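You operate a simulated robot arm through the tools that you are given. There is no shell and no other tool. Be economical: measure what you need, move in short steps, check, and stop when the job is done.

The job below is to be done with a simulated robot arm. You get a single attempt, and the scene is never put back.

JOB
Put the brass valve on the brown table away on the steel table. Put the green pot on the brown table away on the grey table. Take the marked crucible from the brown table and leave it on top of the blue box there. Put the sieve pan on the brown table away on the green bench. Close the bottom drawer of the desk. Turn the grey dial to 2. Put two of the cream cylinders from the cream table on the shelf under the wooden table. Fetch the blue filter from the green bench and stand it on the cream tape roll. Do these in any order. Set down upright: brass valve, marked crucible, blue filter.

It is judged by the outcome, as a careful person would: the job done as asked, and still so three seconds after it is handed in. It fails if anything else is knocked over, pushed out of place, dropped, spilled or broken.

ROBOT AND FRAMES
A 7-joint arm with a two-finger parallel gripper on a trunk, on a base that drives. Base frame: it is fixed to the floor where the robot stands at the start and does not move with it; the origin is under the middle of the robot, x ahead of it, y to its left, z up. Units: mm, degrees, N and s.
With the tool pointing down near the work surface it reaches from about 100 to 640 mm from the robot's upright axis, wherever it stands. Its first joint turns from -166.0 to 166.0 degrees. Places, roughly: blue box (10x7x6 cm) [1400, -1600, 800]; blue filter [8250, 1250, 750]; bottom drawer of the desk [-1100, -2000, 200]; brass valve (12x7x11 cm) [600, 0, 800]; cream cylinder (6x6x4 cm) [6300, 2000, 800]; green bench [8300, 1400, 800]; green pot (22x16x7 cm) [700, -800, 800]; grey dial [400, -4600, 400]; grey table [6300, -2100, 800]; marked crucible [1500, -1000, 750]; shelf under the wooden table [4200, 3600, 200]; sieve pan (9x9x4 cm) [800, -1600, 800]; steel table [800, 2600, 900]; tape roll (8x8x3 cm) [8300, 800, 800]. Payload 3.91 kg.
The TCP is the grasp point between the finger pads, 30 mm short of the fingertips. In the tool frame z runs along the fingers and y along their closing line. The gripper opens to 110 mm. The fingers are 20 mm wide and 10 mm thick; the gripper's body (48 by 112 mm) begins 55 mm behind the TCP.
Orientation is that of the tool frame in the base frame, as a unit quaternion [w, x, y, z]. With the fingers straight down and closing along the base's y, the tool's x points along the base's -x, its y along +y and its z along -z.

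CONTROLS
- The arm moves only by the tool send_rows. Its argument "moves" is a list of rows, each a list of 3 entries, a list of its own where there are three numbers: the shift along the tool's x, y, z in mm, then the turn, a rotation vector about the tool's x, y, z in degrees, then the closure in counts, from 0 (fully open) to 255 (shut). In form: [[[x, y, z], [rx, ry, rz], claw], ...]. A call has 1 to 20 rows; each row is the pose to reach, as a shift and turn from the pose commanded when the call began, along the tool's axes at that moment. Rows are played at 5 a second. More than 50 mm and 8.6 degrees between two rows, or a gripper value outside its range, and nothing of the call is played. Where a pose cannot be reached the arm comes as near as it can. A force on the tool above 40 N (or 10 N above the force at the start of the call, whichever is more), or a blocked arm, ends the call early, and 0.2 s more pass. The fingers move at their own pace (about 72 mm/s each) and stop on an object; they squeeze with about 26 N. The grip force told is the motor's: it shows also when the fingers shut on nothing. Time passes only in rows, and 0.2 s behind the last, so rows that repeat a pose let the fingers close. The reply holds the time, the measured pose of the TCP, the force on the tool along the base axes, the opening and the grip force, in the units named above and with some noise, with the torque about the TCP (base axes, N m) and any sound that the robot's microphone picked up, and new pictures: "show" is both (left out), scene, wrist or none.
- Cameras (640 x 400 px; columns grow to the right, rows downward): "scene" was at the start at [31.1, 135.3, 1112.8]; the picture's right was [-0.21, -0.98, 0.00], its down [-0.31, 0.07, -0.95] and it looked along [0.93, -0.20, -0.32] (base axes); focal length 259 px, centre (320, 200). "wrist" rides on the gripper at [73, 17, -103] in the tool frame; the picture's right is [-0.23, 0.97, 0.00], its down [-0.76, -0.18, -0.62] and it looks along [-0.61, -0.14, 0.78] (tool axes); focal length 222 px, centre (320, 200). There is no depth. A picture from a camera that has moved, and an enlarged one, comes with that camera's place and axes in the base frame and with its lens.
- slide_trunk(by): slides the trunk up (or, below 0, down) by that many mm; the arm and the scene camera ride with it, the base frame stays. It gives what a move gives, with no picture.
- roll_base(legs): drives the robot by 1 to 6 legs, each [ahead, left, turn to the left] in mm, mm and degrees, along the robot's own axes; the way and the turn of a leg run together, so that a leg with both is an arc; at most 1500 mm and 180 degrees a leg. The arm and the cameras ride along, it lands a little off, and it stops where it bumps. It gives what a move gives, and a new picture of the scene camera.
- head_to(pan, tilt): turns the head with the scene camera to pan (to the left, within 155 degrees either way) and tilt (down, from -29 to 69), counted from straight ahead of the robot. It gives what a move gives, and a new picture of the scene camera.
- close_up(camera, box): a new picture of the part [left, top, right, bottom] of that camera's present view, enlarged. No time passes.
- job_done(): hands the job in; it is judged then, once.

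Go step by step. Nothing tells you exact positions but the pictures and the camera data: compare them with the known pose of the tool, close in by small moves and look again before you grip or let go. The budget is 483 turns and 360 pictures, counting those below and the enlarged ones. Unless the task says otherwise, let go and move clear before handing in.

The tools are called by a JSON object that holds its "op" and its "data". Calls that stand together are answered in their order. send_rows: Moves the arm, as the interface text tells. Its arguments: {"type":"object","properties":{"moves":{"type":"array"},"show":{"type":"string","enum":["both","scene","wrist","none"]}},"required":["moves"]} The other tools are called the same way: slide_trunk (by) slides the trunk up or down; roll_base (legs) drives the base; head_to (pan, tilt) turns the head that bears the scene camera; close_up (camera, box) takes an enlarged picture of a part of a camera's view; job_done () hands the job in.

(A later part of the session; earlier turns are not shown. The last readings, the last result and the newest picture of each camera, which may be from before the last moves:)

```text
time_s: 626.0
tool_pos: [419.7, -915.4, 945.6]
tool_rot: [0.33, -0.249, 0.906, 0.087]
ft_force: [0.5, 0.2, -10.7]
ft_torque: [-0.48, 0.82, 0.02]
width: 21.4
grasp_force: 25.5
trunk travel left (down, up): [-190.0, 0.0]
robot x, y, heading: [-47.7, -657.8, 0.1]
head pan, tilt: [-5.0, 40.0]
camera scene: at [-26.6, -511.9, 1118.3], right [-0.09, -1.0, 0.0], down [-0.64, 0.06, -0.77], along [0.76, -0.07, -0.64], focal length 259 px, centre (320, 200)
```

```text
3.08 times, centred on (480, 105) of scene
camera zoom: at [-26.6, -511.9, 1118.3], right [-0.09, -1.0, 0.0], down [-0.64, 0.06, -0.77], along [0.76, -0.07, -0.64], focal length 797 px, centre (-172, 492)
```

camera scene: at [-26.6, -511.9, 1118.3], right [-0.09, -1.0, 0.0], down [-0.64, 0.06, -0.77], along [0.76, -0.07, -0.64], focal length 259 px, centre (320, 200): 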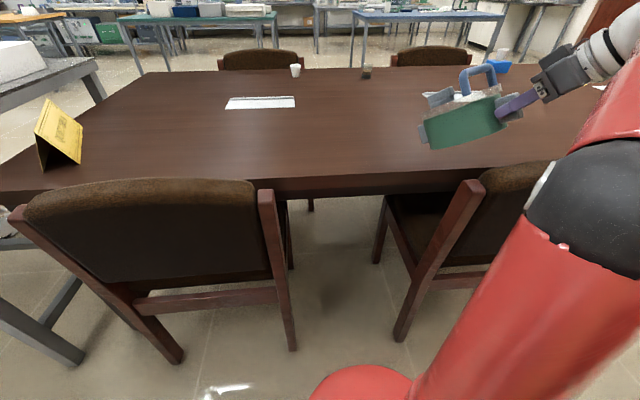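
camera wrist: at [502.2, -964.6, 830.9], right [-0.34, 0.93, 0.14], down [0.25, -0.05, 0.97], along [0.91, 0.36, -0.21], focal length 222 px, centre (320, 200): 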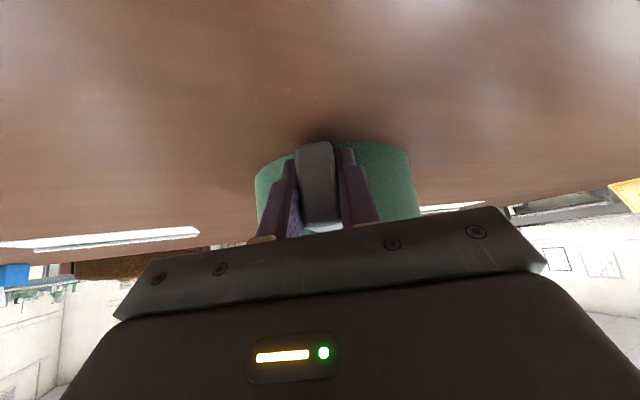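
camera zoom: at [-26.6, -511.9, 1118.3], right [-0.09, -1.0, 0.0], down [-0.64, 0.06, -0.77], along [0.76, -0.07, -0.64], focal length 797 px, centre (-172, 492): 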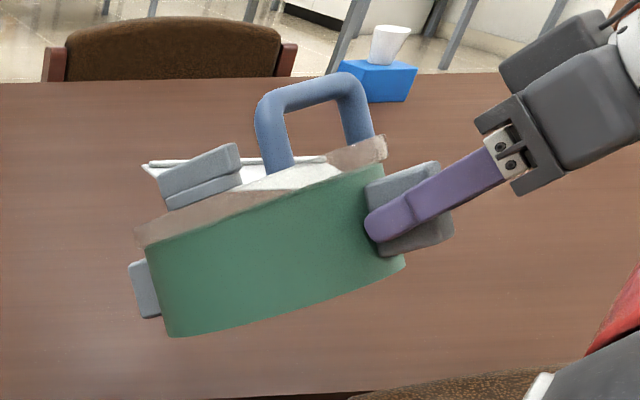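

The pot is slowly rotating down in the grip, so this grip isn't good enough for a long carry. I set it back down on the table right away.

{"op": "roll_base", "data": {"legs": [[180, 0, 0]]}}

{"op": "send_rows", "data": {"moves": [[[13, 0, 15], [0, 0, 0], 255], [[26, 0, 31], [0, 0, 0], 255], [[32, 0, 38], [0, 0, 0], 255]], "show": "scene"}}

```text
time_s: 627.5
tool_pos: [597.7, -913.8, 946.3]
tool_rot: [0.329, -0.249, 0.907, 0.087]
ft_force: [-0.1, -0.2, -11.3]
ft_torque: [-0.45, 0.76, -0.03]
width: 22.1
grasp_force: 26.7
trunk travel left (down, up): [-190.0, 0.0]
robot x, y, heading: [127.4, -659.8, 0.3]
head pan, tilt: [-5.0, 40.0]
camera scene: at [152.4, -511.5, 1118.3], right [-0.08, -1.0, 0.0], down [-0.64, 0.05, -0.77], along [0.76, -0.06, -0.64], focal length 259 px, centre (320, 200)
```

scene: 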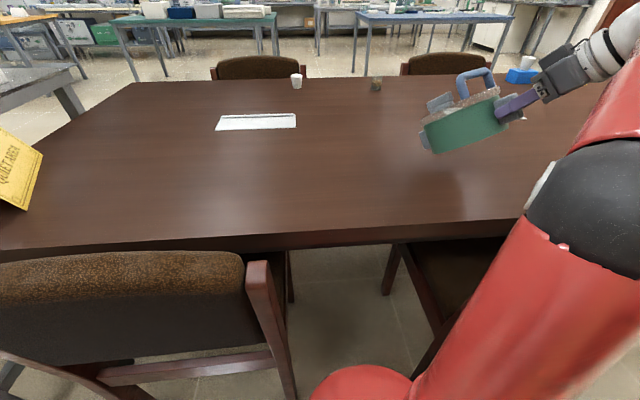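

```text
time_s: 628.2
tool_pos: [598.3, -914.9, 897.5]
tool_rot: [0.33, -0.249, 0.906, 0.086]
ft_force: [-4.7, -3.0, 3.7]
ft_torque: [0.47, -0.68, -0.04]
width: 21.9
grasp_force: 25.9
trunk travel left (down, up): [-190.0, 0.0]
robot x, y, heading: [127.8, -657.9, 0.3]
head pan, tilt: [-5.0, 40.0]
camera scene: at [151.3, -511.5, 1118.4], right [-0.08, -1.0, 0.0], down [-0.64, 0.05, -0.77], along [0.76, -0.06, -0.64], focal length 259 px, centre (320, 200)
```

scene: 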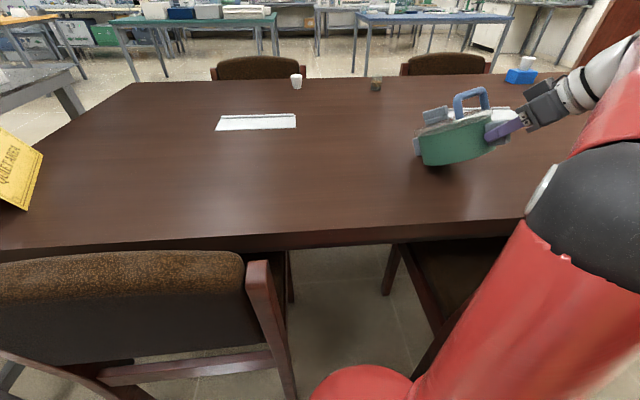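

Far edge touches; I keep lowering so the pot levels itself in the grip.

{"op": "send_rows", "data": {"moves": [[[4.5, 0, 5.4], [0, 0, 0], 255], [[9, 0, 10.7], [0, 0, 0], 255], [[13.5, 0, 16], [0, 0, 0], 255], [[18, 0, 21.5], [0, 0, 0], 255], [[22.5, 0, 26.8], [0, 0, 0], 255], [[27, 0, 32], [0, 0, 0], 255], [[31.5, 0, 37.5], [0, 0, 0], 255], [[36, 0, 43], [0, 0, 0], 255], [[40.5, 0, 48], [0, 0, 0], 255], [[45, 0, 53.6], [0, 0, 0], 255], [[49.5, 0, 59], [0, 0, 0], 255], [[54, 0, 64.3], [0, 0, 0], 255], [[58.5, 0, 69.7], [0, 0, 0], 255]], "show": "none"}}

{"op": "close_up", "data": {"camera": "scene", "box": [370, 70, 550, 210]}}

```text
time_s: 631.0
tool_pos: [598.9, -914.8, 805.9]
tool_rot: [0.33, -0.248, 0.907, 0.086]
ft_force: [-3.2, -3.9, 2.6]
ft_torque: [0.97, -0.33, 0.1]
width: 21.7
grasp_force: 26.0
trunk travel left (down, up): [-190.0, 0.0]
robot x, y, heading: [126.0, -657.8, 0.3]
head pan, tilt: [-5.0, 40.0]
```

```text
2.86 times, centred on (460, 140) of scene
camera zoom: at [151.4, -511.5, 1118.4], right [-0.08, -1.0, 0.0], down [-0.64, 0.05, -0.77], along [0.76, -0.06, -0.64], focal length 740 px, centre (-80, 371)
```

zoom: 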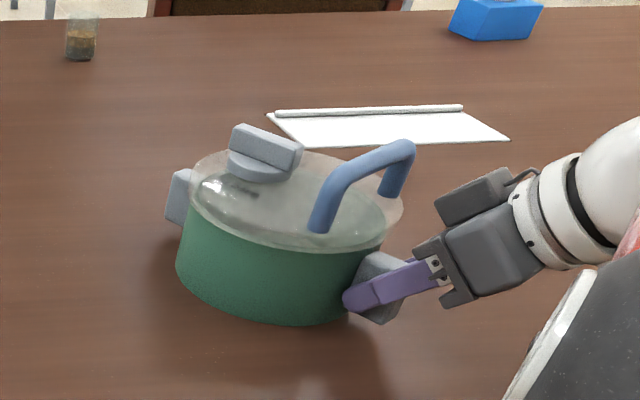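

Pot is level on the table again. I'll re-grip with a steeper tool so the fingertips brace low against the pot wall and stop it rotating. First release and view.

{"op": "send_rows", "data": {"moves": [[[2.5, 0, 3], [0, 0, 0], 255], [[5, 0, 6], [0, 0, 0], 255], [[5, 0, 6], [0, 0, 0], 190], [[5, 0, 6], [0, 0, 0], 160], [[5, 0, 6], [0, 0, 0], 115], [[5, 0, -24], [0, 0, 0], 115], [[5, 0, -60], [0, 0, 0], 115], [[5, 0, -95], [0, 0, 0], 115]], "show": "wrist"}}

{"op": "close_up", "data": {"camera": "scene", "box": [370, 70, 550, 210]}}

```text
time_s: 632.9
tool_pos: [542.8, -946.1, 875.8]
tool_rot: [0.329, -0.248, 0.907, 0.087]
ft_force: [-0.5, 0.1, 0.4]
ft_torque: [0.01, 0.0, 0.01]
width: 60.7
grasp_force: 0.1
trunk travel left (down, up): [-190.0, 0.0]
robot x, y, heading: [130.2, -660.9, 0.3]
head pan, tilt: [-5.0, 40.0]
camera wrist: at [429.1, -993.9, 909.4], right [-0.34, 0.93, 0.14], down [0.25, -0.05, 0.97], along [0.91, 0.37, -0.21], focal length 222 px, centre (320, 200)
```

wrist: 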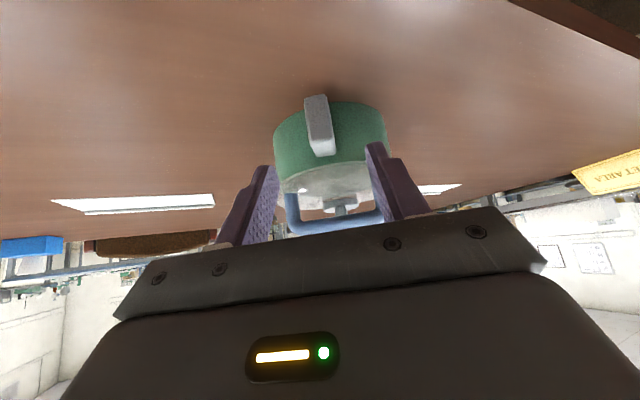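

```text
2.86 times, centred on (460, 140) of scene
camera zoom: at [152.0, -511.2, 1118.3], right [-0.08, -1.0, 0.0], down [-0.64, 0.05, -0.77], along [0.76, -0.06, -0.64], focal length 740 px, centre (-80, 371)
```

zoom: 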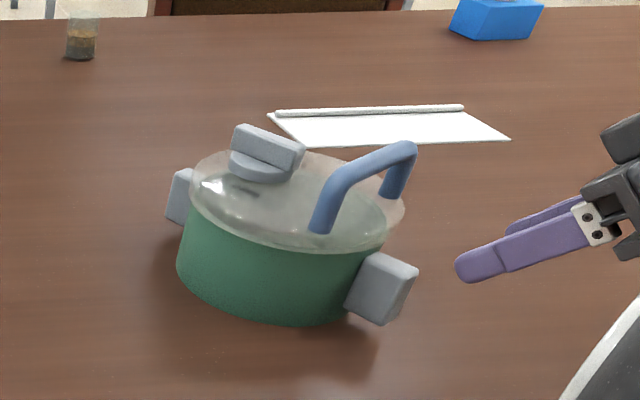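

Pot unharmed. I set a steeper pitch (~24°) and re-aim at the lug.

{"op": "send_rows", "data": {"moves": [[[0, 0, -15], [-0.9, 5.3, -1.1], 115], [[0, 0, -25], [-1.8, 10.6, -2.2], 115], [[-10, 0, -25], [-2.6, 16, -3.1], 115], [[-30, 0, -10], [-2.6, 16, -3.1], 115]], "show": "wrist"}}

{"op": "close_up", "data": {"camera": "wrist", "box": [200, 60, 440, 240]}}

```text
time_s: 633.9
tool_pos: [557.8, -938.4, 902.6]
tool_rot: [0.197, -0.289, 0.935, 0.062]
ft_force: [0.4, -0.6, -0.7]
ft_torque: [0.01, -0.05, 0.0]
width: 60.5
grasp_force: 0.0
trunk travel left (down, up): [-190.0, 0.0]
robot x, y, heading: [128.9, -658.3, 0.3]
head pan, tilt: [-5.0, 40.0]
camera wrist: at [459.2, -986.7, 968.9], right [-0.38, 0.92, 0.09], down [0.47, 0.1, 0.88], along [0.8, 0.38, -0.47], focal length 222 px, centre (320, 200)
```

wrist: 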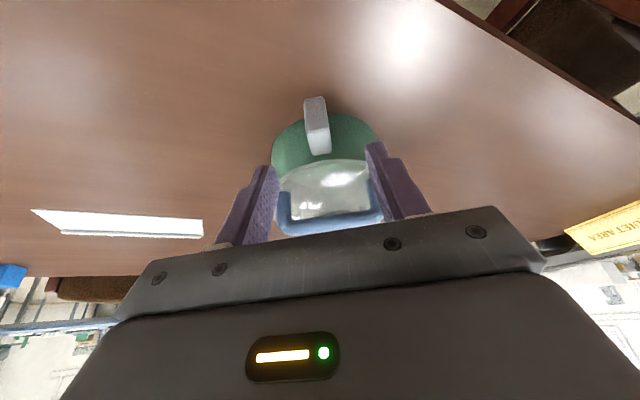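

```text
2.22 times, centred on (320, 150) of wrist
camera zoom: at [459.2, -986.7, 968.9], right [-0.38, 0.92, 0.09], down [0.47, 0.1, 0.88], along [0.8, 0.38, -0.47], focal length 494 px, centre (320, 311)
```

zoom: 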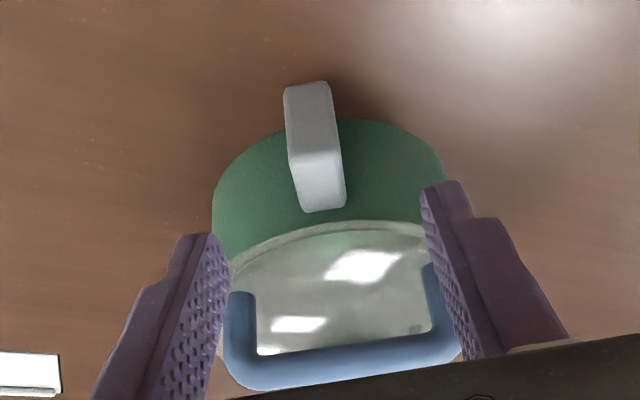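

{"op": "send_rows", "data": {"moves": [[[-10, -1, 27], [-0.7, 0, -1.6], 115], [[-20, -2, 54], [-1.4, 0, -3.2], 115], [[-30, -3, 79], [-1.4, 0, -3.2], 115]], "show": "none"}}

{"op": "close_up", "data": {"camera": "wrist", "box": [200, 60, 440, 240]}}

```text
time_s: 634.6
tool_pos: [606.6, -906.5, 840.1]
tool_rot: [0.194, -0.318, 0.925, 0.069]
ft_force: [-1.6, -2.0, -0.8]
ft_torque: [0.02, 0.08, -0.05]
width: 60.9
grasp_force: 0.3
trunk travel left (down, up): [-190.0, 0.0]
robot x, y, heading: [126.8, -657.8, -0.1]
head pan, tilt: [-5.0, 40.0]
```

```text
2.22 times, centred on (320, 150) of wrist
camera zoom: at [511.4, -961.0, 907.3], right [-0.44, 0.9, 0.09], down [0.46, 0.13, 0.88], along [0.77, 0.43, -0.47], focal length 494 px, centre (320, 311)
```

zoom: 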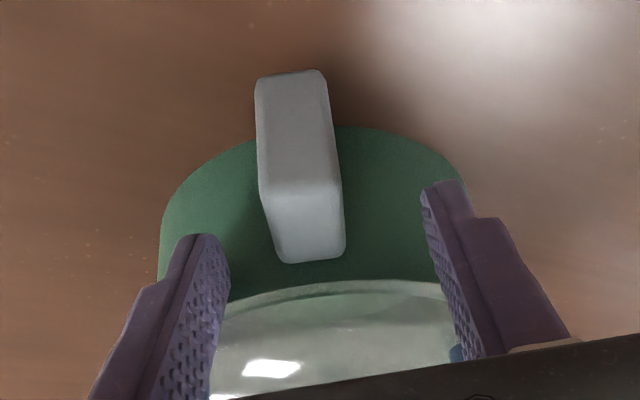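

I shift sideways 6 mm, back outward a little, descend outside the lid rim, then move inward until the fingertips touch the wall.

{"op": "send_rows", "data": {"moves": [[[9, -3, -4], [0, 0, 0], 115], [[18, -6, -8], [0, 0, 0], 115], [[27, -6, 15], [0, 0, 0], 115], [[38, -6, 39], [0, 0, 0], 115]], "show": "none"}}

{"op": "close_up", "data": {"camera": "wrist", "box": [200, 60, 440, 240]}}

```text
time_s: 635.6
tool_pos: [594.0, -923.0, 791.0]
tool_rot: [0.197, -0.319, 0.925, 0.066]
ft_force: [0.9, 0.0, 12.3]
ft_torque: [0.32, 0.19, 0.01]
width: 60.4
grasp_force: 0.1
trunk travel left (down, up): [-190.0, 0.0]
robot x, y, heading: [125.8, -656.7, 0.1]
head pan, tilt: [-5.0, 40.0]
```

```text
2.22 times, centred on (320, 150) of wrist
camera zoom: at [499.2, -977.0, 857.7], right [-0.44, 0.9, 0.09], down [0.46, 0.13, 0.88], along [0.78, 0.42, -0.47], focal length 494 px, centre (320, 311)
```

zoom: 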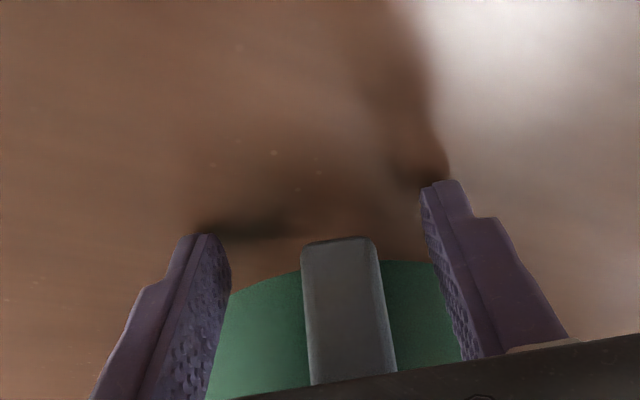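

Fingertips grazed the table; I raise 4 mm, shift 5 mm, and advance toward the wall until touch.

{"op": "send_rows", "data": {"moves": [[[-2, 2, -4.5], [0, 0, 0], 115], [[-2, 5, -4.5], [0, 0, 0], 115], [[-16, 5, 2], [0, 0, 0], 115], [[-25, 5, 6], [0, 0, 0], 115]], "show": "none"}}

{"op": "close_up", "data": {"camera": "wrist", "box": [200, 60, 440, 240]}}

```text
time_s: 636.6
tool_pos: [613.2, -903.7, 794.4]
tool_rot: [0.195, -0.317, 0.926, 0.067]
ft_force: [-1.6, -1.6, -1.2]
ft_torque: [-0.03, 0.06, -0.05]
width: 60.1
grasp_force: 0.1
trunk travel left (down, up): [-190.0, 0.0]
robot x, y, heading: [125.7, -662.5, 0.3]
head pan, tilt: [-5.0, 40.0]
```

```text
2.22 times, centred on (320, 150) of wrist
camera zoom: at [517.4, -958.8, 861.7], right [-0.43, 0.9, 0.09], down [0.46, 0.13, 0.88], along [0.77, 0.42, -0.47], focal length 494 px, centre (320, 311)
```

zoom: 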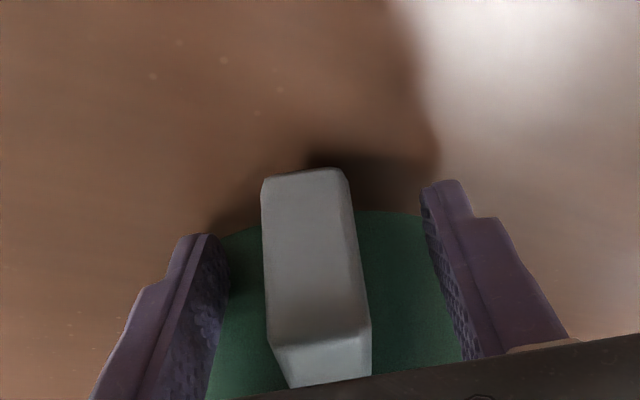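

{"op": "send_rows", "data": {"moves": [[[-3, 0, 1.3], [0, 0, 0], 115], [[-5.5, 0, 2.4], [0, 0, 0], 115], [[-8, 0, 3.6], [0, 0, 0], 115], [[-10, 0, 4.5], [0, 0, 0], 115]], "show": "none"}}

{"op": "close_up", "data": {"camera": "wrist", "box": [200, 60, 440, 240]}}

{"op": "close_up", "data": {"camera": "scene", "box": [370, 70, 550, 210]}}

```text
time_s: 637.6
tool_pos: [621.8, -897.8, 795.5]
tool_rot: [0.196, -0.318, 0.925, 0.068]
ft_force: [-4.0, -4.0, 1.8]
ft_torque: [-0.15, -0.05, -0.16]
width: 60.7
grasp_force: 0.9
trunk travel left (down, up): [-190.0, 0.0]
robot x, y, heading: [126.7, -656.0, 0.5]
head pan, tilt: [-5.0, 40.0]
```

```text
2.22 times, centred on (320, 150) of wrist
camera zoom: at [526.1, -952.5, 861.5], right [-0.44, 0.9, 0.09], down [0.46, 0.13, 0.88], along [0.77, 0.43, -0.47], focal length 494 px, centre (320, 311)
```

zoom: 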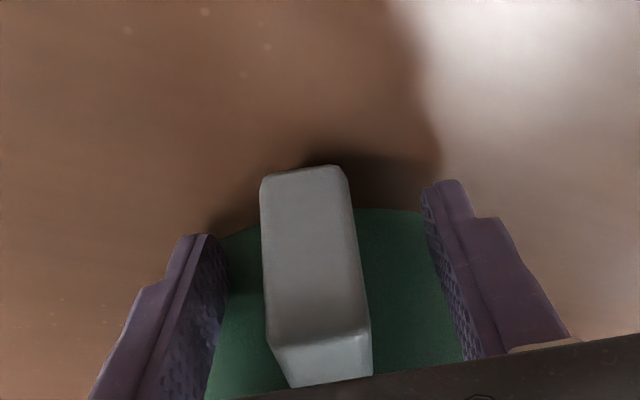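

```text
2.86 times, centred on (460, 140) of scene
camera zoom: at [151.5, -511.5, 1118.4], right [-0.08, -1.0, 0.0], down [-0.64, 0.05, -0.77], along [0.76, -0.06, -0.64], focal length 740 px, centre (-80, 371)
```

zoom: 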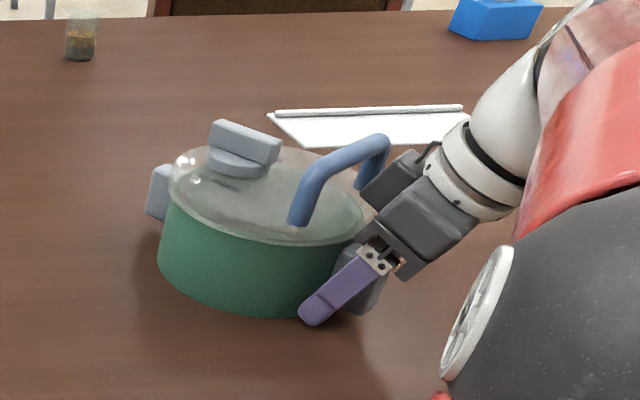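

Fingertips are braced against the wall. I close on the lug.

{"op": "send_rows", "data": {"moves": [[[-1, 0, 0.5], [0, 0, 0], 150], [[-1, 0, 0.5], [0, 0, 0], 170], [[-1, 0, 0.5], [0, 0, 0], 185], [[-1, 0, 0.5], [0, 0, 0], 200], [[-1, 0, 0.5], [0, 0, 0], 255], [[-1, 0, 0.5], [0, 0, 0], 255], [[-1, 0, 0.5], [0, 0, 0], 255]], "show": "none"}}

{"op": "send_rows", "data": {"moves": [[[-1.2, 0, -2.7], [0, 0, 0], 255], [[-2.4, 0, -5.5], [0, 0, 0], 255], [[-3.6, 0, -8.2], [0, 0, 0], 255], [[-4.9, 0, -11], [0, 0, 0], 255]], "show": "none"}}

{"op": "close_up", "data": {"camera": "scene", "box": [370, 70, 550, 210]}}

```text
time_s: 639.2
tool_pos: [623.6, -897.4, 794.9]
tool_rot: [0.195, -0.318, 0.925, 0.068]
ft_force: [0.0, -3.4, -0.1]
ft_torque: [-0.46, -0.75, -0.43]
width: 21.8
grasp_force: 25.3
trunk travel left (down, up): [-190.0, 0.0]
robot x, y, heading: [126.2, -656.7, 0.3]
head pan, tilt: [-5.0, 40.0]
```

```text
time_s: 640.2
tool_pos: [622.8, -897.1, 806.3]
tool_rot: [0.195, -0.319, 0.925, 0.068]
ft_force: [0.2, 0.1, -9.9]
ft_torque: [-0.62, 0.76, 0.03]
width: 22.1
grasp_force: 26.6
trunk travel left (down, up): [-190.0, 0.0]
robot x, y, heading: [126.9, -657.8, 0.2]
head pan, tilt: [-5.0, 40.0]
```

```text
2.86 times, centred on (460, 140) of scene
camera zoom: at [152.4, -511.4, 1118.3], right [-0.08, -1.0, 0.0], down [-0.64, 0.05, -0.77], along [0.76, -0.06, -0.64], focal length 740 px, centre (-80, 371)
```

zoom: 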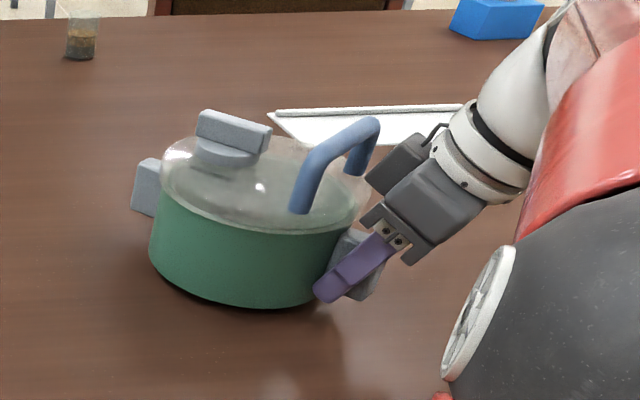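

Nearly lifted. I raise 20 mm and hold for a couple of seconds to see whether it droops.

{"op": "send_rows", "data": {"moves": [[[-2, 0, -4.5], [0, 0, 0], 255], [[-4, 0, -9], [0, 0, 0], 255], [[-6, 0, -13.6], [0, 0, 0], 255], [[-8, 0, -18], [0, 0, 0], 255]], "show": "none"}}

{"op": "close_up", "data": {"camera": "scene", "box": [370, 70, 550, 210]}}

{"op": "send_rows", "data": {"moves": [[[0, 0, 0], [0, 0, 0], 255], [[0, 0, 0], [0, 0, 0], 255], [[0, 0, 0], [0, 0, 0], 255], [[0, 0, 0], [0, 0, 0], 255], [[0, 0, 0], [0, 0, 0], 255], [[0, 0, 0], [0, 0, 0], 255], [[0, 0, 0], [0, 0, 0], 255], [[0, 0, 0], [0, 0, 0], 255], [[0, 0, 0], [0, 0, 0], 255], [[0, 0, 0], [0, 0, 0], 255]], "show": "none"}}

{"op": "close_up", "data": {"camera": "scene", "box": [370, 70, 550, 210]}}

```text
time_s: 641.2
tool_pos: [622.1, -896.7, 828.4]
tool_rot: [0.194, -0.318, 0.925, 0.068]
ft_force: [-1.2, 0.4, -11.8]
ft_torque: [-0.64, 0.79, -0.02]
width: 22.0
grasp_force: 26.3
trunk travel left (down, up): [-190.0, 0.0]
robot x, y, heading: [125.3, -657.0, 0.2]
head pan, tilt: [-5.0, 40.0]
```

```text
2.86 times, centred on (460, 140) of scene
camera zoom: at [152.5, -511.4, 1118.3], right [-0.08, -1.0, 0.0], down [-0.64, 0.05, -0.77], along [0.76, -0.06, -0.64], focal length 740 px, centre (-80, 371)
```

zoom: 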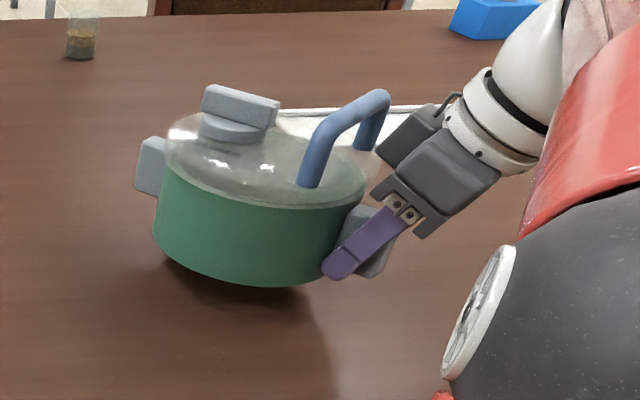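

```text
time_s: 643.5
tool_pos: [622.2, -896.9, 827.4]
tool_rot: [0.195, -0.319, 0.925, 0.069]
ft_force: [-0.3, -0.4, -11.1]
ft_torque: [-0.6, 0.76, -0.05]
width: 21.6
grasp_force: 26.1
trunk travel left (down, up): [-190.0, 0.0]
robot x, y, heading: [130.2, -657.5, 0.4]
head pan, tilt: [-5.0, 40.0]
```

```text
2.86 times, centred on (460, 140) of scene
camera zoom: at [152.5, -511.4, 1118.3], right [-0.08, -1.0, 0.0], down [-0.64, 0.05, -0.77], along [0.76, -0.06, -0.64], focal length 740 px, centre (-80, 371)
```

zoom: 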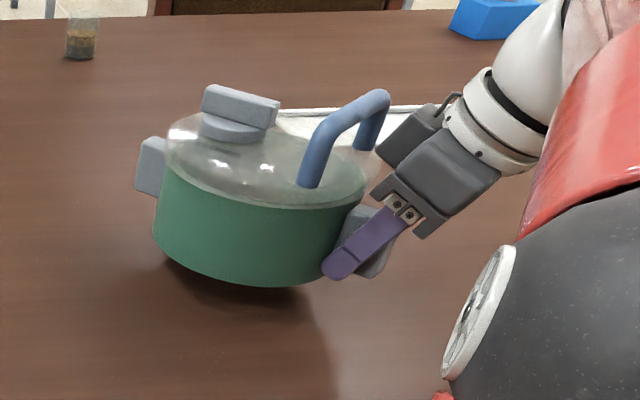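

Rock steady in the hold. I level the ~8° droop by pitching the tool, then raise slowly and check.

{"op": "send_rows", "data": {"moves": [[[-2, 0, -4.5], [0, -2, 0], 255], [[-4, 0, -9], [0, -4, 0], 255], [[-7, 0, -16], [0, -6, 0], 255], [[-11, 0, -25], [0, -8, 0], 255], [[-15, 0, -34], [0, -9, 0], 255], [[-19, 0, -43], [0, -9, 0], 255], [[-23, 0, -52], [0, -9, 0], 255], [[-27, 0, -61], [0, -9, 0], 255], [[-31, 0, -70], [0, -9, 0], 255], [[-35, 0, -79], [0, -9, 0], 255], [[-39, 0, -88], [0, -9, 0], 255], [[-43, 0, -97], [0, -9, 0], 255]], "show": "none"}}

{"op": "close_up", "data": {"camera": "scene", "box": [370, 40, 550, 180]}}

```text
time_s: 646.0
tool_pos: [623.0, -897.0, 931.8]
tool_rot: [0.267, -0.312, 0.907, 0.093]
ft_force: [0.4, 0.2, -9.8]
ft_torque: [-0.58, 0.84, -0.01]
width: 22.0
grasp_force: 25.8
trunk travel left (down, up): [-190.0, 0.0]
robot x, y, heading: [128.4, -656.9, 0.1]
head pan, tilt: [-5.0, 40.0]
```

```text
2.86 times, centred on (460, 110) of scene
camera zoom: at [152.5, -511.5, 1118.3], right [-0.08, -1.0, 0.0], down [-0.64, 0.05, -0.77], along [0.76, -0.06, -0.64], focal length 740 px, centre (-80, 457)
```

zoom: 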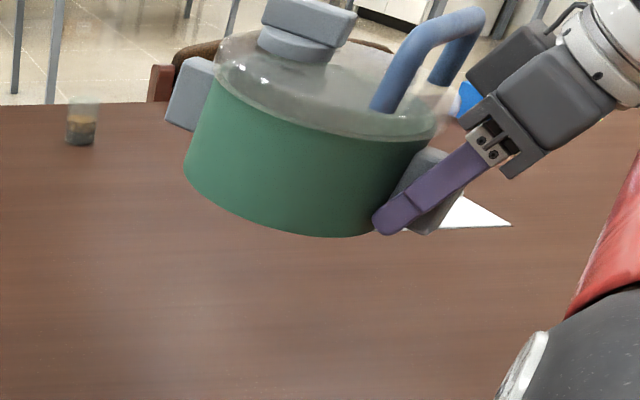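

Pot now slightly nose-up, a good margin. I back out 250 mm and check again.

{"op": "roll_base", "data": {"legs": [[-250, 0, 0]]}}

{"op": "close_up", "data": {"camera": "scene", "box": [370, 40, 550, 180]}}

```text
time_s: 647.9
tool_pos: [374.5, -900.9, 931.8]
tool_rot: [0.267, -0.309, 0.908, 0.092]
ft_force: [0.6, 0.1, -11.2]
ft_torque: [-0.59, 0.8, -0.03]
width: 21.8
grasp_force: 26.1
trunk travel left (down, up): [-190.0, 0.0]
robot x, y, heading: [-119.9, -662.0, 0.2]
head pan, tilt: [-5.0, 40.0]
camera scene: at [-92.6, -511.7, 1118.3], right [-0.09, -1.0, 0.0], down [-0.64, 0.06, -0.77], along [0.76, -0.07, -0.64], focal length 259 px, centre (320, 200)
```

scene: 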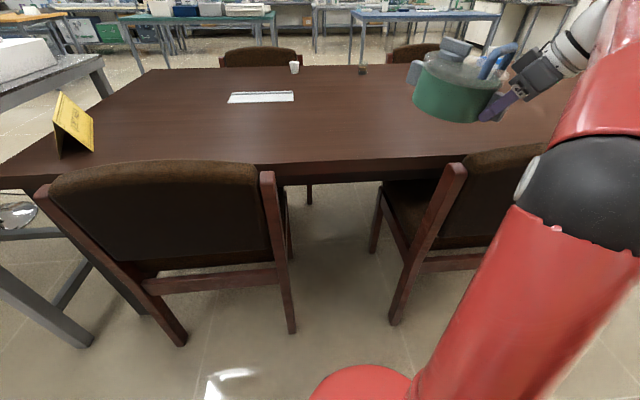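

```text
2.86 times, centred on (460, 110) of scene
camera zoom: at [-92.6, -511.7, 1118.3], right [-0.09, -1.0, 0.0], down [-0.64, 0.06, -0.77], along [0.76, -0.07, -0.64], focal length 740 px, centre (-80, 457)
```

zoom: 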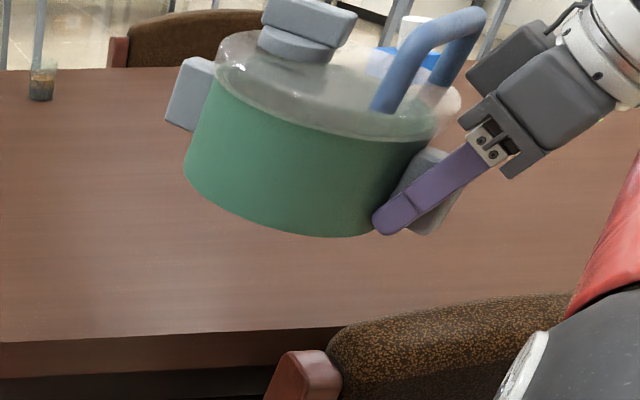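

Unchanged — the brace works. I continue the drive round the table in stages, checking.

{"op": "roll_base", "data": {"legs": [[-180, 0, 0], [0, -1050, 0], [0, -1040, 0]]}}

{"op": "close_up", "data": {"camera": "scene", "box": [370, 40, 550, 180]}}

```text
time_s: 659.4
tool_pos: [194.0, -3004.2, 932.5]
tool_rot: [0.267, -0.308, 0.909, 0.092]
ft_force: [0.3, -0.1, -10.8]
ft_torque: [-0.56, 0.81, 0.01]
width: 22.1
grasp_force: 25.4
trunk travel left (down, up): [-190.0, 0.0]
robot x, y, heading: [-300.0, -2761.0, -0.2]
head pan, tilt: [-5.0, 40.0]
camera scene: at [-272.8, -2613.8, 1118.3], right [-0.09, -1.0, 0.0], down [-0.64, 0.06, -0.77], along [0.76, -0.07, -0.64], focal length 259 px, centre (320, 200)
```

scene: 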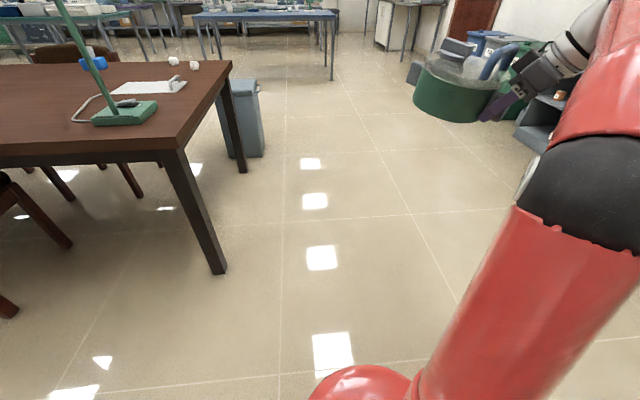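

```text
2.86 times, centred on (460, 110) of scene
camera zoom: at [-272.8, -2613.8, 1118.3], right [-0.09, -1.0, 0.0], down [-0.64, 0.06, -0.77], along [0.76, -0.07, -0.64], focal length 740 px, centre (-80, 457)
```

zoom: 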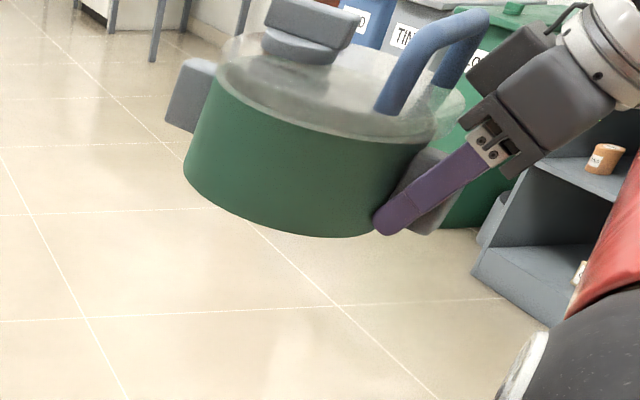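

{"op": "roll_base", "data": {"legs": [[1450, 0, 0], [1450, 0, 0], [350, 1400, 0], [0, 560, 0], [1200, 0, 0], [1150, 0, 0]]}}

{"op": "close_up", "data": {"camera": "scene", "box": [370, 40, 550, 180]}}

{"op": "head_to", "data": {"pan": -75, "tilt": 15}}

```text
time_s: 694.1
tool_pos: [5716.7, -805.5, 932.8]
tool_rot: [0.264, -0.341, 0.897, 0.102]
ft_force: [-1.2, 0.0, -10.2]
ft_torque: [-0.65, 0.73, -0.04]
width: 21.7
grasp_force: 26.1
trunk travel left (down, up): [-190.0, 0.0]
robot x, y, heading: [5203.9, -597.6, 3.8]
head pan, tilt: [-5.0, 40.0]
camera scene: at [5221.3, -450.7, 1118.3], right [-0.02, -1.0, 0.0], down [-0.64, 0.01, -0.77], along [0.77, -0.01, -0.64], focal length 259 px, centre (320, 200)
```

scene: 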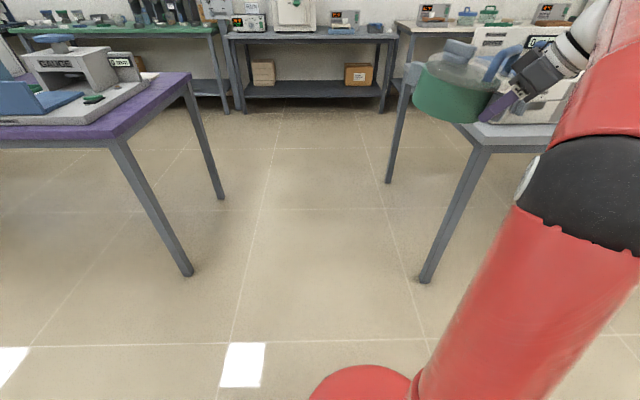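

```text
2.86 times, centred on (460, 110) of scene
camera zoom: at [5221.3, -450.7, 1118.3], right [-0.02, -1.0, 0.0], down [-0.64, 0.01, -0.77], along [0.77, -0.01, -0.64], focal length 740 px, centre (-80, 457)
```

zoom: 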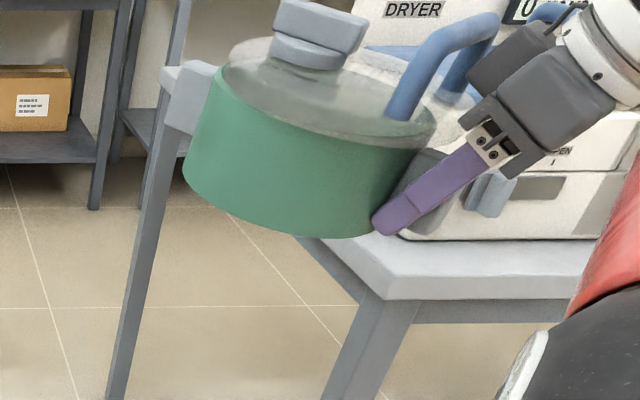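

```text
time_s: 695.6
tool_pos: [5715.8, -806.0, 931.9]
tool_rot: [0.264, -0.342, 0.896, 0.102]
ft_force: [0.2, 0.1, -10.3]
ft_torque: [-0.63, 0.73, 0.0]
width: 22.1
grasp_force: 26.7
trunk travel left (down, up): [-190.0, 0.0]
robot x, y, heading: [5209.9, -598.1, 3.9]
head pan, tilt: [-75.0, 15.0]
camera scene: at [5166.7, -537.4, 1157.9], right [-0.95, -0.33, 0.0], down [-0.08, 0.25, -0.97], along [0.31, -0.91, -0.26], focal length 259 px, centre (320, 200)
```

scene: 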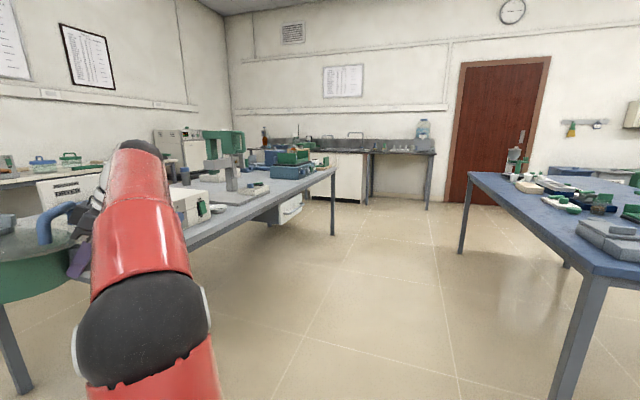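

The pot has held steady all the way. The grey table runs y -970 to -3180 with its west edge at x≈5900; I drive along it to find a free spot.

{"op": "roll_base", "data": {"legs": [[-90, 0, -3.9], [0, -1400, 0]]}}

{"op": "head_to", "data": {"pan": 15, "tilt": 15}}

{"op": "head_to", "data": {"pan": -60, "tilt": 15}}

```text
time_s: 703.3
tool_pos: [5603.3, -2266.0, 932.0]
tool_rot: [0.267, -0.306, 0.909, 0.092]
ft_force: [0.2, -0.4, -9.8]
ft_torque: [-0.6, 0.77, 0.02]
width: 21.7
grasp_force: 26.2
trunk travel left (down, up): [-190.0, 0.0]
robot x, y, heading: [5113.1, -2023.4, -0.5]
head pan, tilt: [-75.0, 15.0]
camera scene: at [5075.9, -1957.0, 1157.9], right [-0.97, -0.25, 0.0], down [-0.07, 0.25, -0.97], along [0.24, -0.93, -0.26], focal length 259 px, centre (320, 200)
```

scene: 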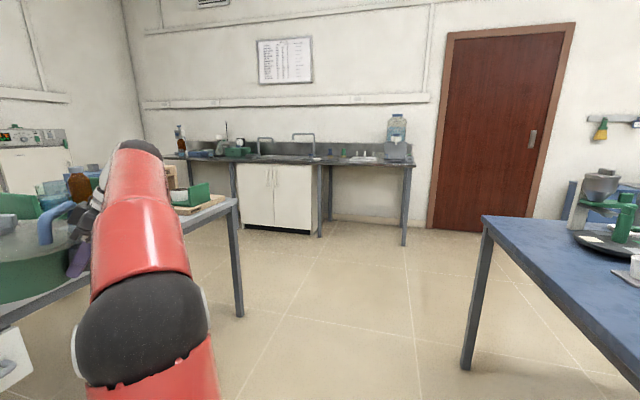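

```text
time_s: 705.0
tool_pos: [5602.5, -2265.6, 932.6]
tool_rot: [0.267, -0.306, 0.909, 0.093]
ft_force: [-0.5, 0.2, -9.5]
ft_torque: [-0.6, 0.8, -0.02]
width: 22.2
grasp_force: 26.3
trunk travel left (down, up): [-190.0, 0.0]
robot x, y, heading: [5111.5, -2018.1, -0.3]
head pan, tilt: [15.0, 15.0]
camera scene: at [5142.8, -1843.1, 1157.9], right [0.25, -0.97, 0.0], down [-0.25, -0.06, -0.97], along [0.93, 0.24, -0.26], focal length 259 px, centre (320, 200)
```

scene: 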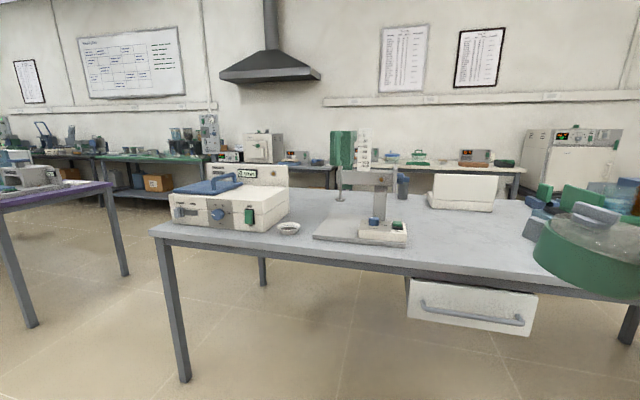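

```text
time_s: 706.5
tool_pos: [5603.7, -2266.1, 933.4]
tool_rot: [0.267, -0.308, 0.909, 0.092]
ft_force: [0.8, 0.3, -11.2]
ft_torque: [-0.59, 0.73, 0.01]
width: 21.8
grasp_force: 26.4
trunk travel left (down, up): [-190.0, 0.0]
robot x, y, heading: [5112.5, -2018.5, -0.3]
head pan, tilt: [-60.0, 15.0]
camera scene: at [5098.5, -1947.8, 1157.9], right [-0.87, -0.49, 0.0], down [-0.13, 0.23, -0.97], along [0.48, -0.84, -0.26], focal length 259 px, centre (320, 200)
```

scene: 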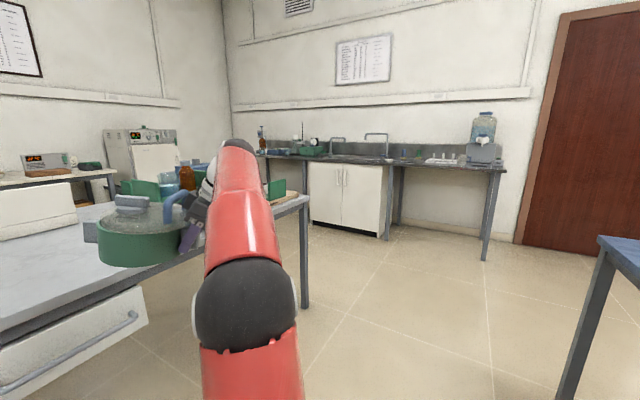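

The middle of the grey table's front (around [6080, -2200]) is free. I drive forward so the pot is over it.

{"op": "roll_base", "data": {"legs": [[395, 0, 0.3]]}}

{"op": "head_to", "data": {"pan": -5, "tilt": 35}}

{"op": "close_up", "data": {"camera": "scene", "box": [360, 40, 540, 200]}}

```text
time_s: 709.0
tool_pos: [6001.2, -2272.1, 931.8]
tool_rot: [0.268, -0.305, 0.909, 0.092]
ft_force: [0.0, -0.2, -11.2]
ft_torque: [-0.58, 0.8, 0.01]
width: 22.2
grasp_force: 26.5
trunk travel left (down, up): [-190.0, 0.0]
robot x, y, heading: [5514.8, -2023.2, -0.9]
head pan, tilt: [-60.0, 15.0]
camera scene: at [5497.9, -1951.5, 1157.9], right [-0.87, -0.49, 0.0], down [-0.13, 0.23, -0.97], along [0.47, -0.84, -0.26], focal length 259 px, centre (320, 200)
```

scene: 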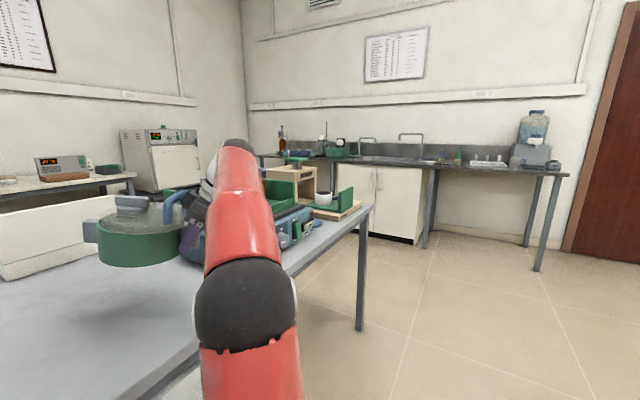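

```text
time_s: 710.2
tool_pos: [6002.3, -2271.3, 932.4]
tool_rot: [0.266, -0.305, 0.91, 0.091]
ft_force: [-0.2, 0.9, -11.2]
ft_torque: [-0.58, 0.78, 0.01]
width: 21.9
grasp_force: 25.4
trunk travel left (down, up): [-190.0, 0.0]
robot x, y, heading: [5507.9, -2025.6, -0.6]
head pan, tilt: [-5.0, 35.0]
camera scene: at [5539.8, -1878.8, 1125.9], right [-0.1, -1.0, 0.0], down [-0.57, 0.06, -0.82], along [0.81, -0.08, -0.57], focal length 259 px, centre (320, 200)
```

scene: 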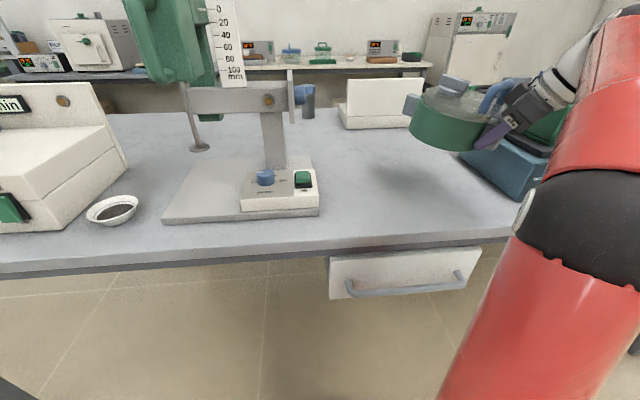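

```text
2.50 times, centred on (450, 120) of scene
camera zoom: at [5539.8, -1878.8, 1125.9], right [-0.1, -1.0, 0.0], down [-0.57, 0.06, -0.82], along [0.81, -0.08, -0.57], focal length 648 px, centre (-5, 400)
```

zoom: 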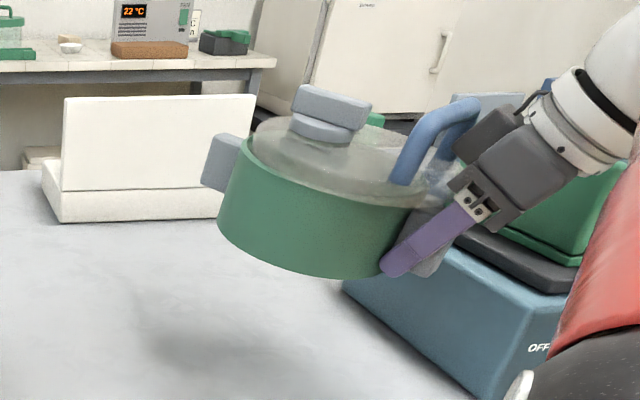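

A blue device stands to the right, so I shift 50 mm left, then level the pot and lower partway.

{"op": "roll_base", "data": {"legs": [[0, 50, 0.6]]}}

{"op": "send_rows", "data": {"moves": [[[3, 0, 5], [0, 2, 0], 255], [[6, 0, 11], [0, 4, 0], 255], [[9, 0, 16], [0, 6, 0], 255], [[12, 0, 21], [0, 8, 0], 255], [[19, 0, 31], [0, 8, 0], 255], [[27, 0, 42], [0, 8, 0], 255], [[35, 0, 54], [0, 8, 0], 255], [[42, 0, 65], [0, 8, 0], 255]], "show": "scene"}}

{"op": "close_up", "data": {"camera": "scene", "box": [360, 60, 540, 220]}}

```text
time_s: 711.1
tool_pos: [6004.5, -2215.8, 932.5]
tool_rot: [0.266, -0.31, 0.908, 0.094]
ft_force: [-0.9, -0.2, -11.5]
ft_torque: [-0.6, 0.73, -0.01]
width: 21.7
grasp_force: 25.7
trunk travel left (down, up): [-190.0, 0.0]
robot x, y, heading: [5508.4, -1974.2, -0.0]
head pan, tilt: [-5.0, 35.0]
camera scene: at [5538.4, -1828.3, 1125.9], right [-0.09, -1.0, 0.0], down [-0.57, 0.05, -0.82], along [0.82, -0.07, -0.57], focal length 259 px, centre (320, 200)
```

scene: 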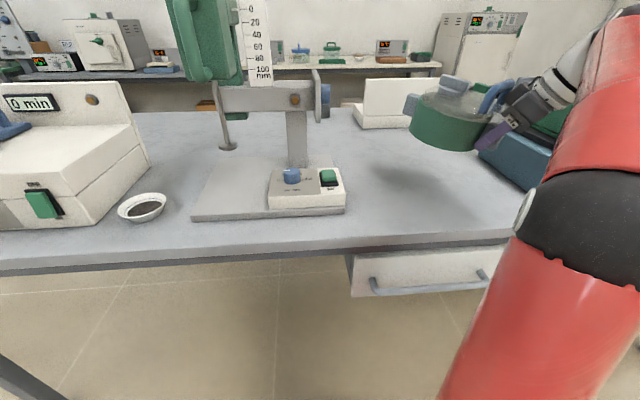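

```text
time_s: 712.9
tool_pos: [6003.2, -2216.6, 854.6]
tool_rot: [0.202, -0.315, 0.925, 0.07]
ft_force: [0.4, 0.3, -10.1]
ft_torque: [-0.58, 0.75, -0.01]
width: 22.0
grasp_force: 25.9
trunk travel left (down, up): [-190.0, 0.0]
robot x, y, heading: [5512.5, -1974.0, -0.1]
head pan, tilt: [-5.0, 35.0]
camera scene: at [5538.4, -1828.2, 1125.9], right [-0.09, -1.0, 0.0], down [-0.57, 0.05, -0.82], along [0.82, -0.07, -0.57], focal length 259 px, centre (320, 200)
```

scene: 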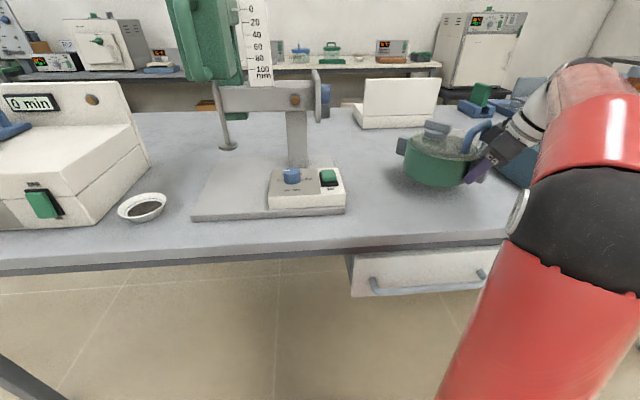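

```text
2.50 times, centred on (450, 140) of scene
camera zoom: at [5538.4, -1828.2, 1125.9], right [-0.09, -1.0, 0.0], down [-0.57, 0.05, -0.82], along [0.82, -0.07, -0.57], focal length 648 px, centre (-5, 350)
```

zoom: 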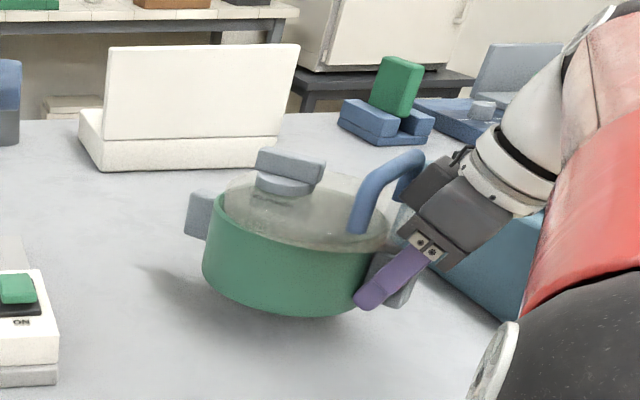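

Pot looks level. I lower in small steps until it takes the weight.

{"op": "send_rows", "data": {"moves": [[[2.9, 0, 6.3], [0, 0, 0], 255], [[5.9, 0, 12.7], [0, 0, 0], 255], [[8.8, 0, 19], [0, 0, 0], 255], [[10.9, 0, 23.6], [0, 0, 0], 255], [[12.2, 0, 26.3], [0, 0, 0], 255], [[13.4, 0, 29], [0, 0, 0], 255], [[14.7, 0, 31.7], [0, 0, 0], 255]], "show": "none"}}

{"op": "close_up", "data": {"camera": "scene", "box": [360, 60, 540, 220]}}

```text
time_s: 714.5
tool_pos: [6003.3, -2217.0, 819.3]
tool_rot: [0.202, -0.317, 0.924, 0.072]
ft_force: [-0.1, 0.1, -11.4]
ft_torque: [-0.62, 0.76, 0.04]
width: 21.8
grasp_force: 25.7
trunk travel left (down, up): [-190.0, 0.0]
robot x, y, heading: [5516.0, -1970.0, 0.0]
head pan, tilt: [-5.0, 35.0]
```

```text
2.50 times, centred on (450, 140) of scene
camera zoom: at [5538.4, -1828.2, 1125.9], right [-0.09, -1.0, 0.0], down [-0.57, 0.05, -0.82], along [0.82, -0.07, -0.57], focal length 648 px, centre (-5, 350)
```

zoom: 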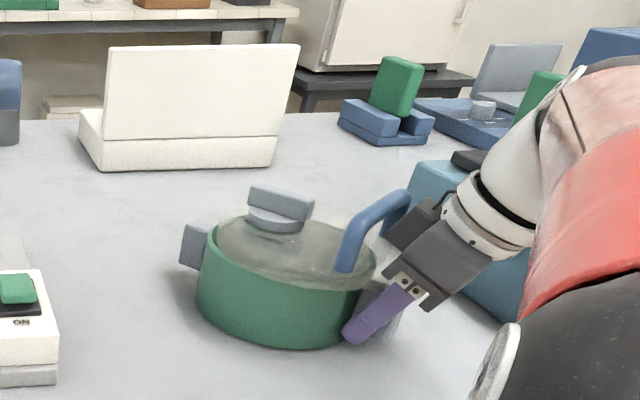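

{"op": "send_rows", "data": {"moves": [[[0.8, 0, 1.8], [0, 0, 0], 255], [[1.7, 0, 3.6], [0, 0, 0], 255], [[2.5, 0, 5.4], [0, 0, 0], 255], [[3.4, 0, 7.2], [0, 0, 0], 255], [[4.2, 0, 9], [0, 0, 0], 255], [[5, 0, 10.9], [0, 0, 0], 255], [[5.9, 0, 12.7], [0, 0, 0], 255]], "show": "none"}}

{"op": "close_up", "data": {"camera": "scene", "box": [360, 60, 540, 220]}}

```text
time_s: 716.0
tool_pos: [6003.0, -2216.3, 813.3]
tool_rot: [0.207, -0.317, 0.923, 0.068]
ft_force: [-4.8, -0.2, 13.4]
ft_torque: [0.48, 0.97, 0.18]
width: 22.2
grasp_force: 26.3
trunk travel left (down, up): [-190.0, 0.0]
robot x, y, heading: [5511.2, -1971.7, -0.3]
head pan, tilt: [-5.0, 35.0]
stopped in row 7: the force on the tool passed its limit at 43 N (the readings are from after the stop); the commanded pose is now the measured one
```

```text
2.50 times, centred on (450, 140) of scene
camera zoom: at [5537.0, -1827.9, 1125.6], right [-0.09, -1.0, 0.0], down [-0.57, 0.05, -0.82], along [0.82, -0.07, -0.57], focal length 648 px, centre (-5, 350)
```

zoom: 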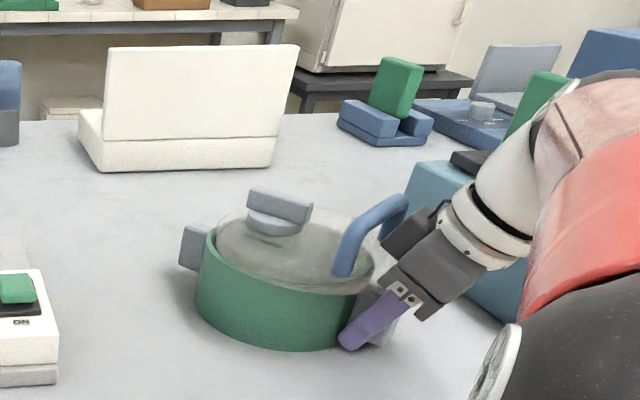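

Contact. I open slowly and withdraw outward.

{"op": "send_rows", "data": {"moves": [[[-0.5, 0, -1], [0, 0, 0], 255], [[-0.5, 0, -1], [0, 0, 0], 195], [[-0.5, 0, -1], [0, 0, 0], 175], [[-0.5, 0, -1], [0, 0, 0], 150], [[-0.5, 0, -1], [0, 0, 0], 115], [[8, 0, -6], [0, 0, 0], 100], [[25, 0, -15], [0, 0, 0], 100], [[40, 0, -40], [0, 0, 0], 100], [[50, 0, -80], [0, 0, 0], 100], [[50, 0, -110], [0, 0, 0], 100]], "show": "scene"}}

{"op": "close_up", "data": {"camera": "scene", "box": [360, 60, 540, 220]}}

```text
time_s: 718.2
tool_pos: [5931.4, -2272.8, 888.5]
tool_rot: [0.205, -0.315, 0.924, 0.069]
ft_force: [0.8, -0.1, 0.5]
ft_torque: [-0.01, 0.01, -0.03]
width: 67.0
grasp_force: 0.0
trunk travel left (down, up): [-190.0, 0.0]
robot x, y, heading: [5511.3, -1976.1, -0.2]
head pan, tilt: [-5.0, 35.0]
camera scene: at [5538.0, -1828.1, 1125.9], right [-0.09, -1.0, 0.0], down [-0.57, 0.05, -0.82], along [0.82, -0.07, -0.57], focal length 259 px, centre (320, 200)
```

scene: 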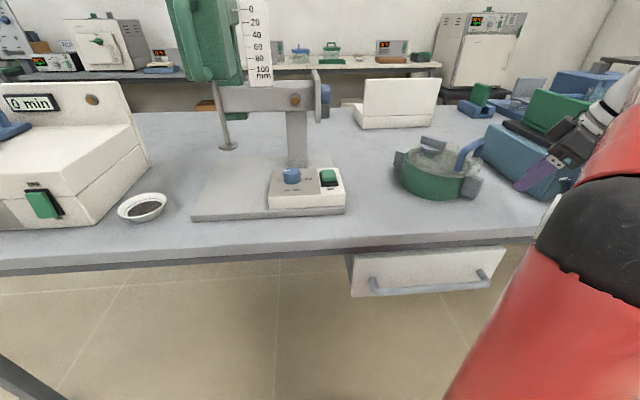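

```text
2.50 times, centred on (450, 140) of scene
camera zoom: at [5538.0, -1828.1, 1125.9], right [-0.09, -1.0, 0.0], down [-0.57, 0.05, -0.82], along [0.82, -0.07, -0.57], focal length 648 px, centre (-5, 350)
```

zoom: 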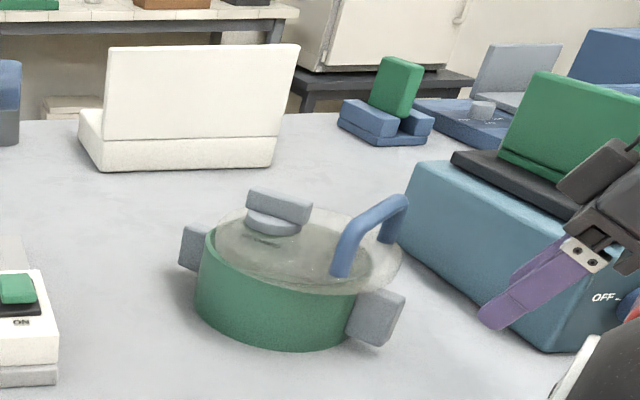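

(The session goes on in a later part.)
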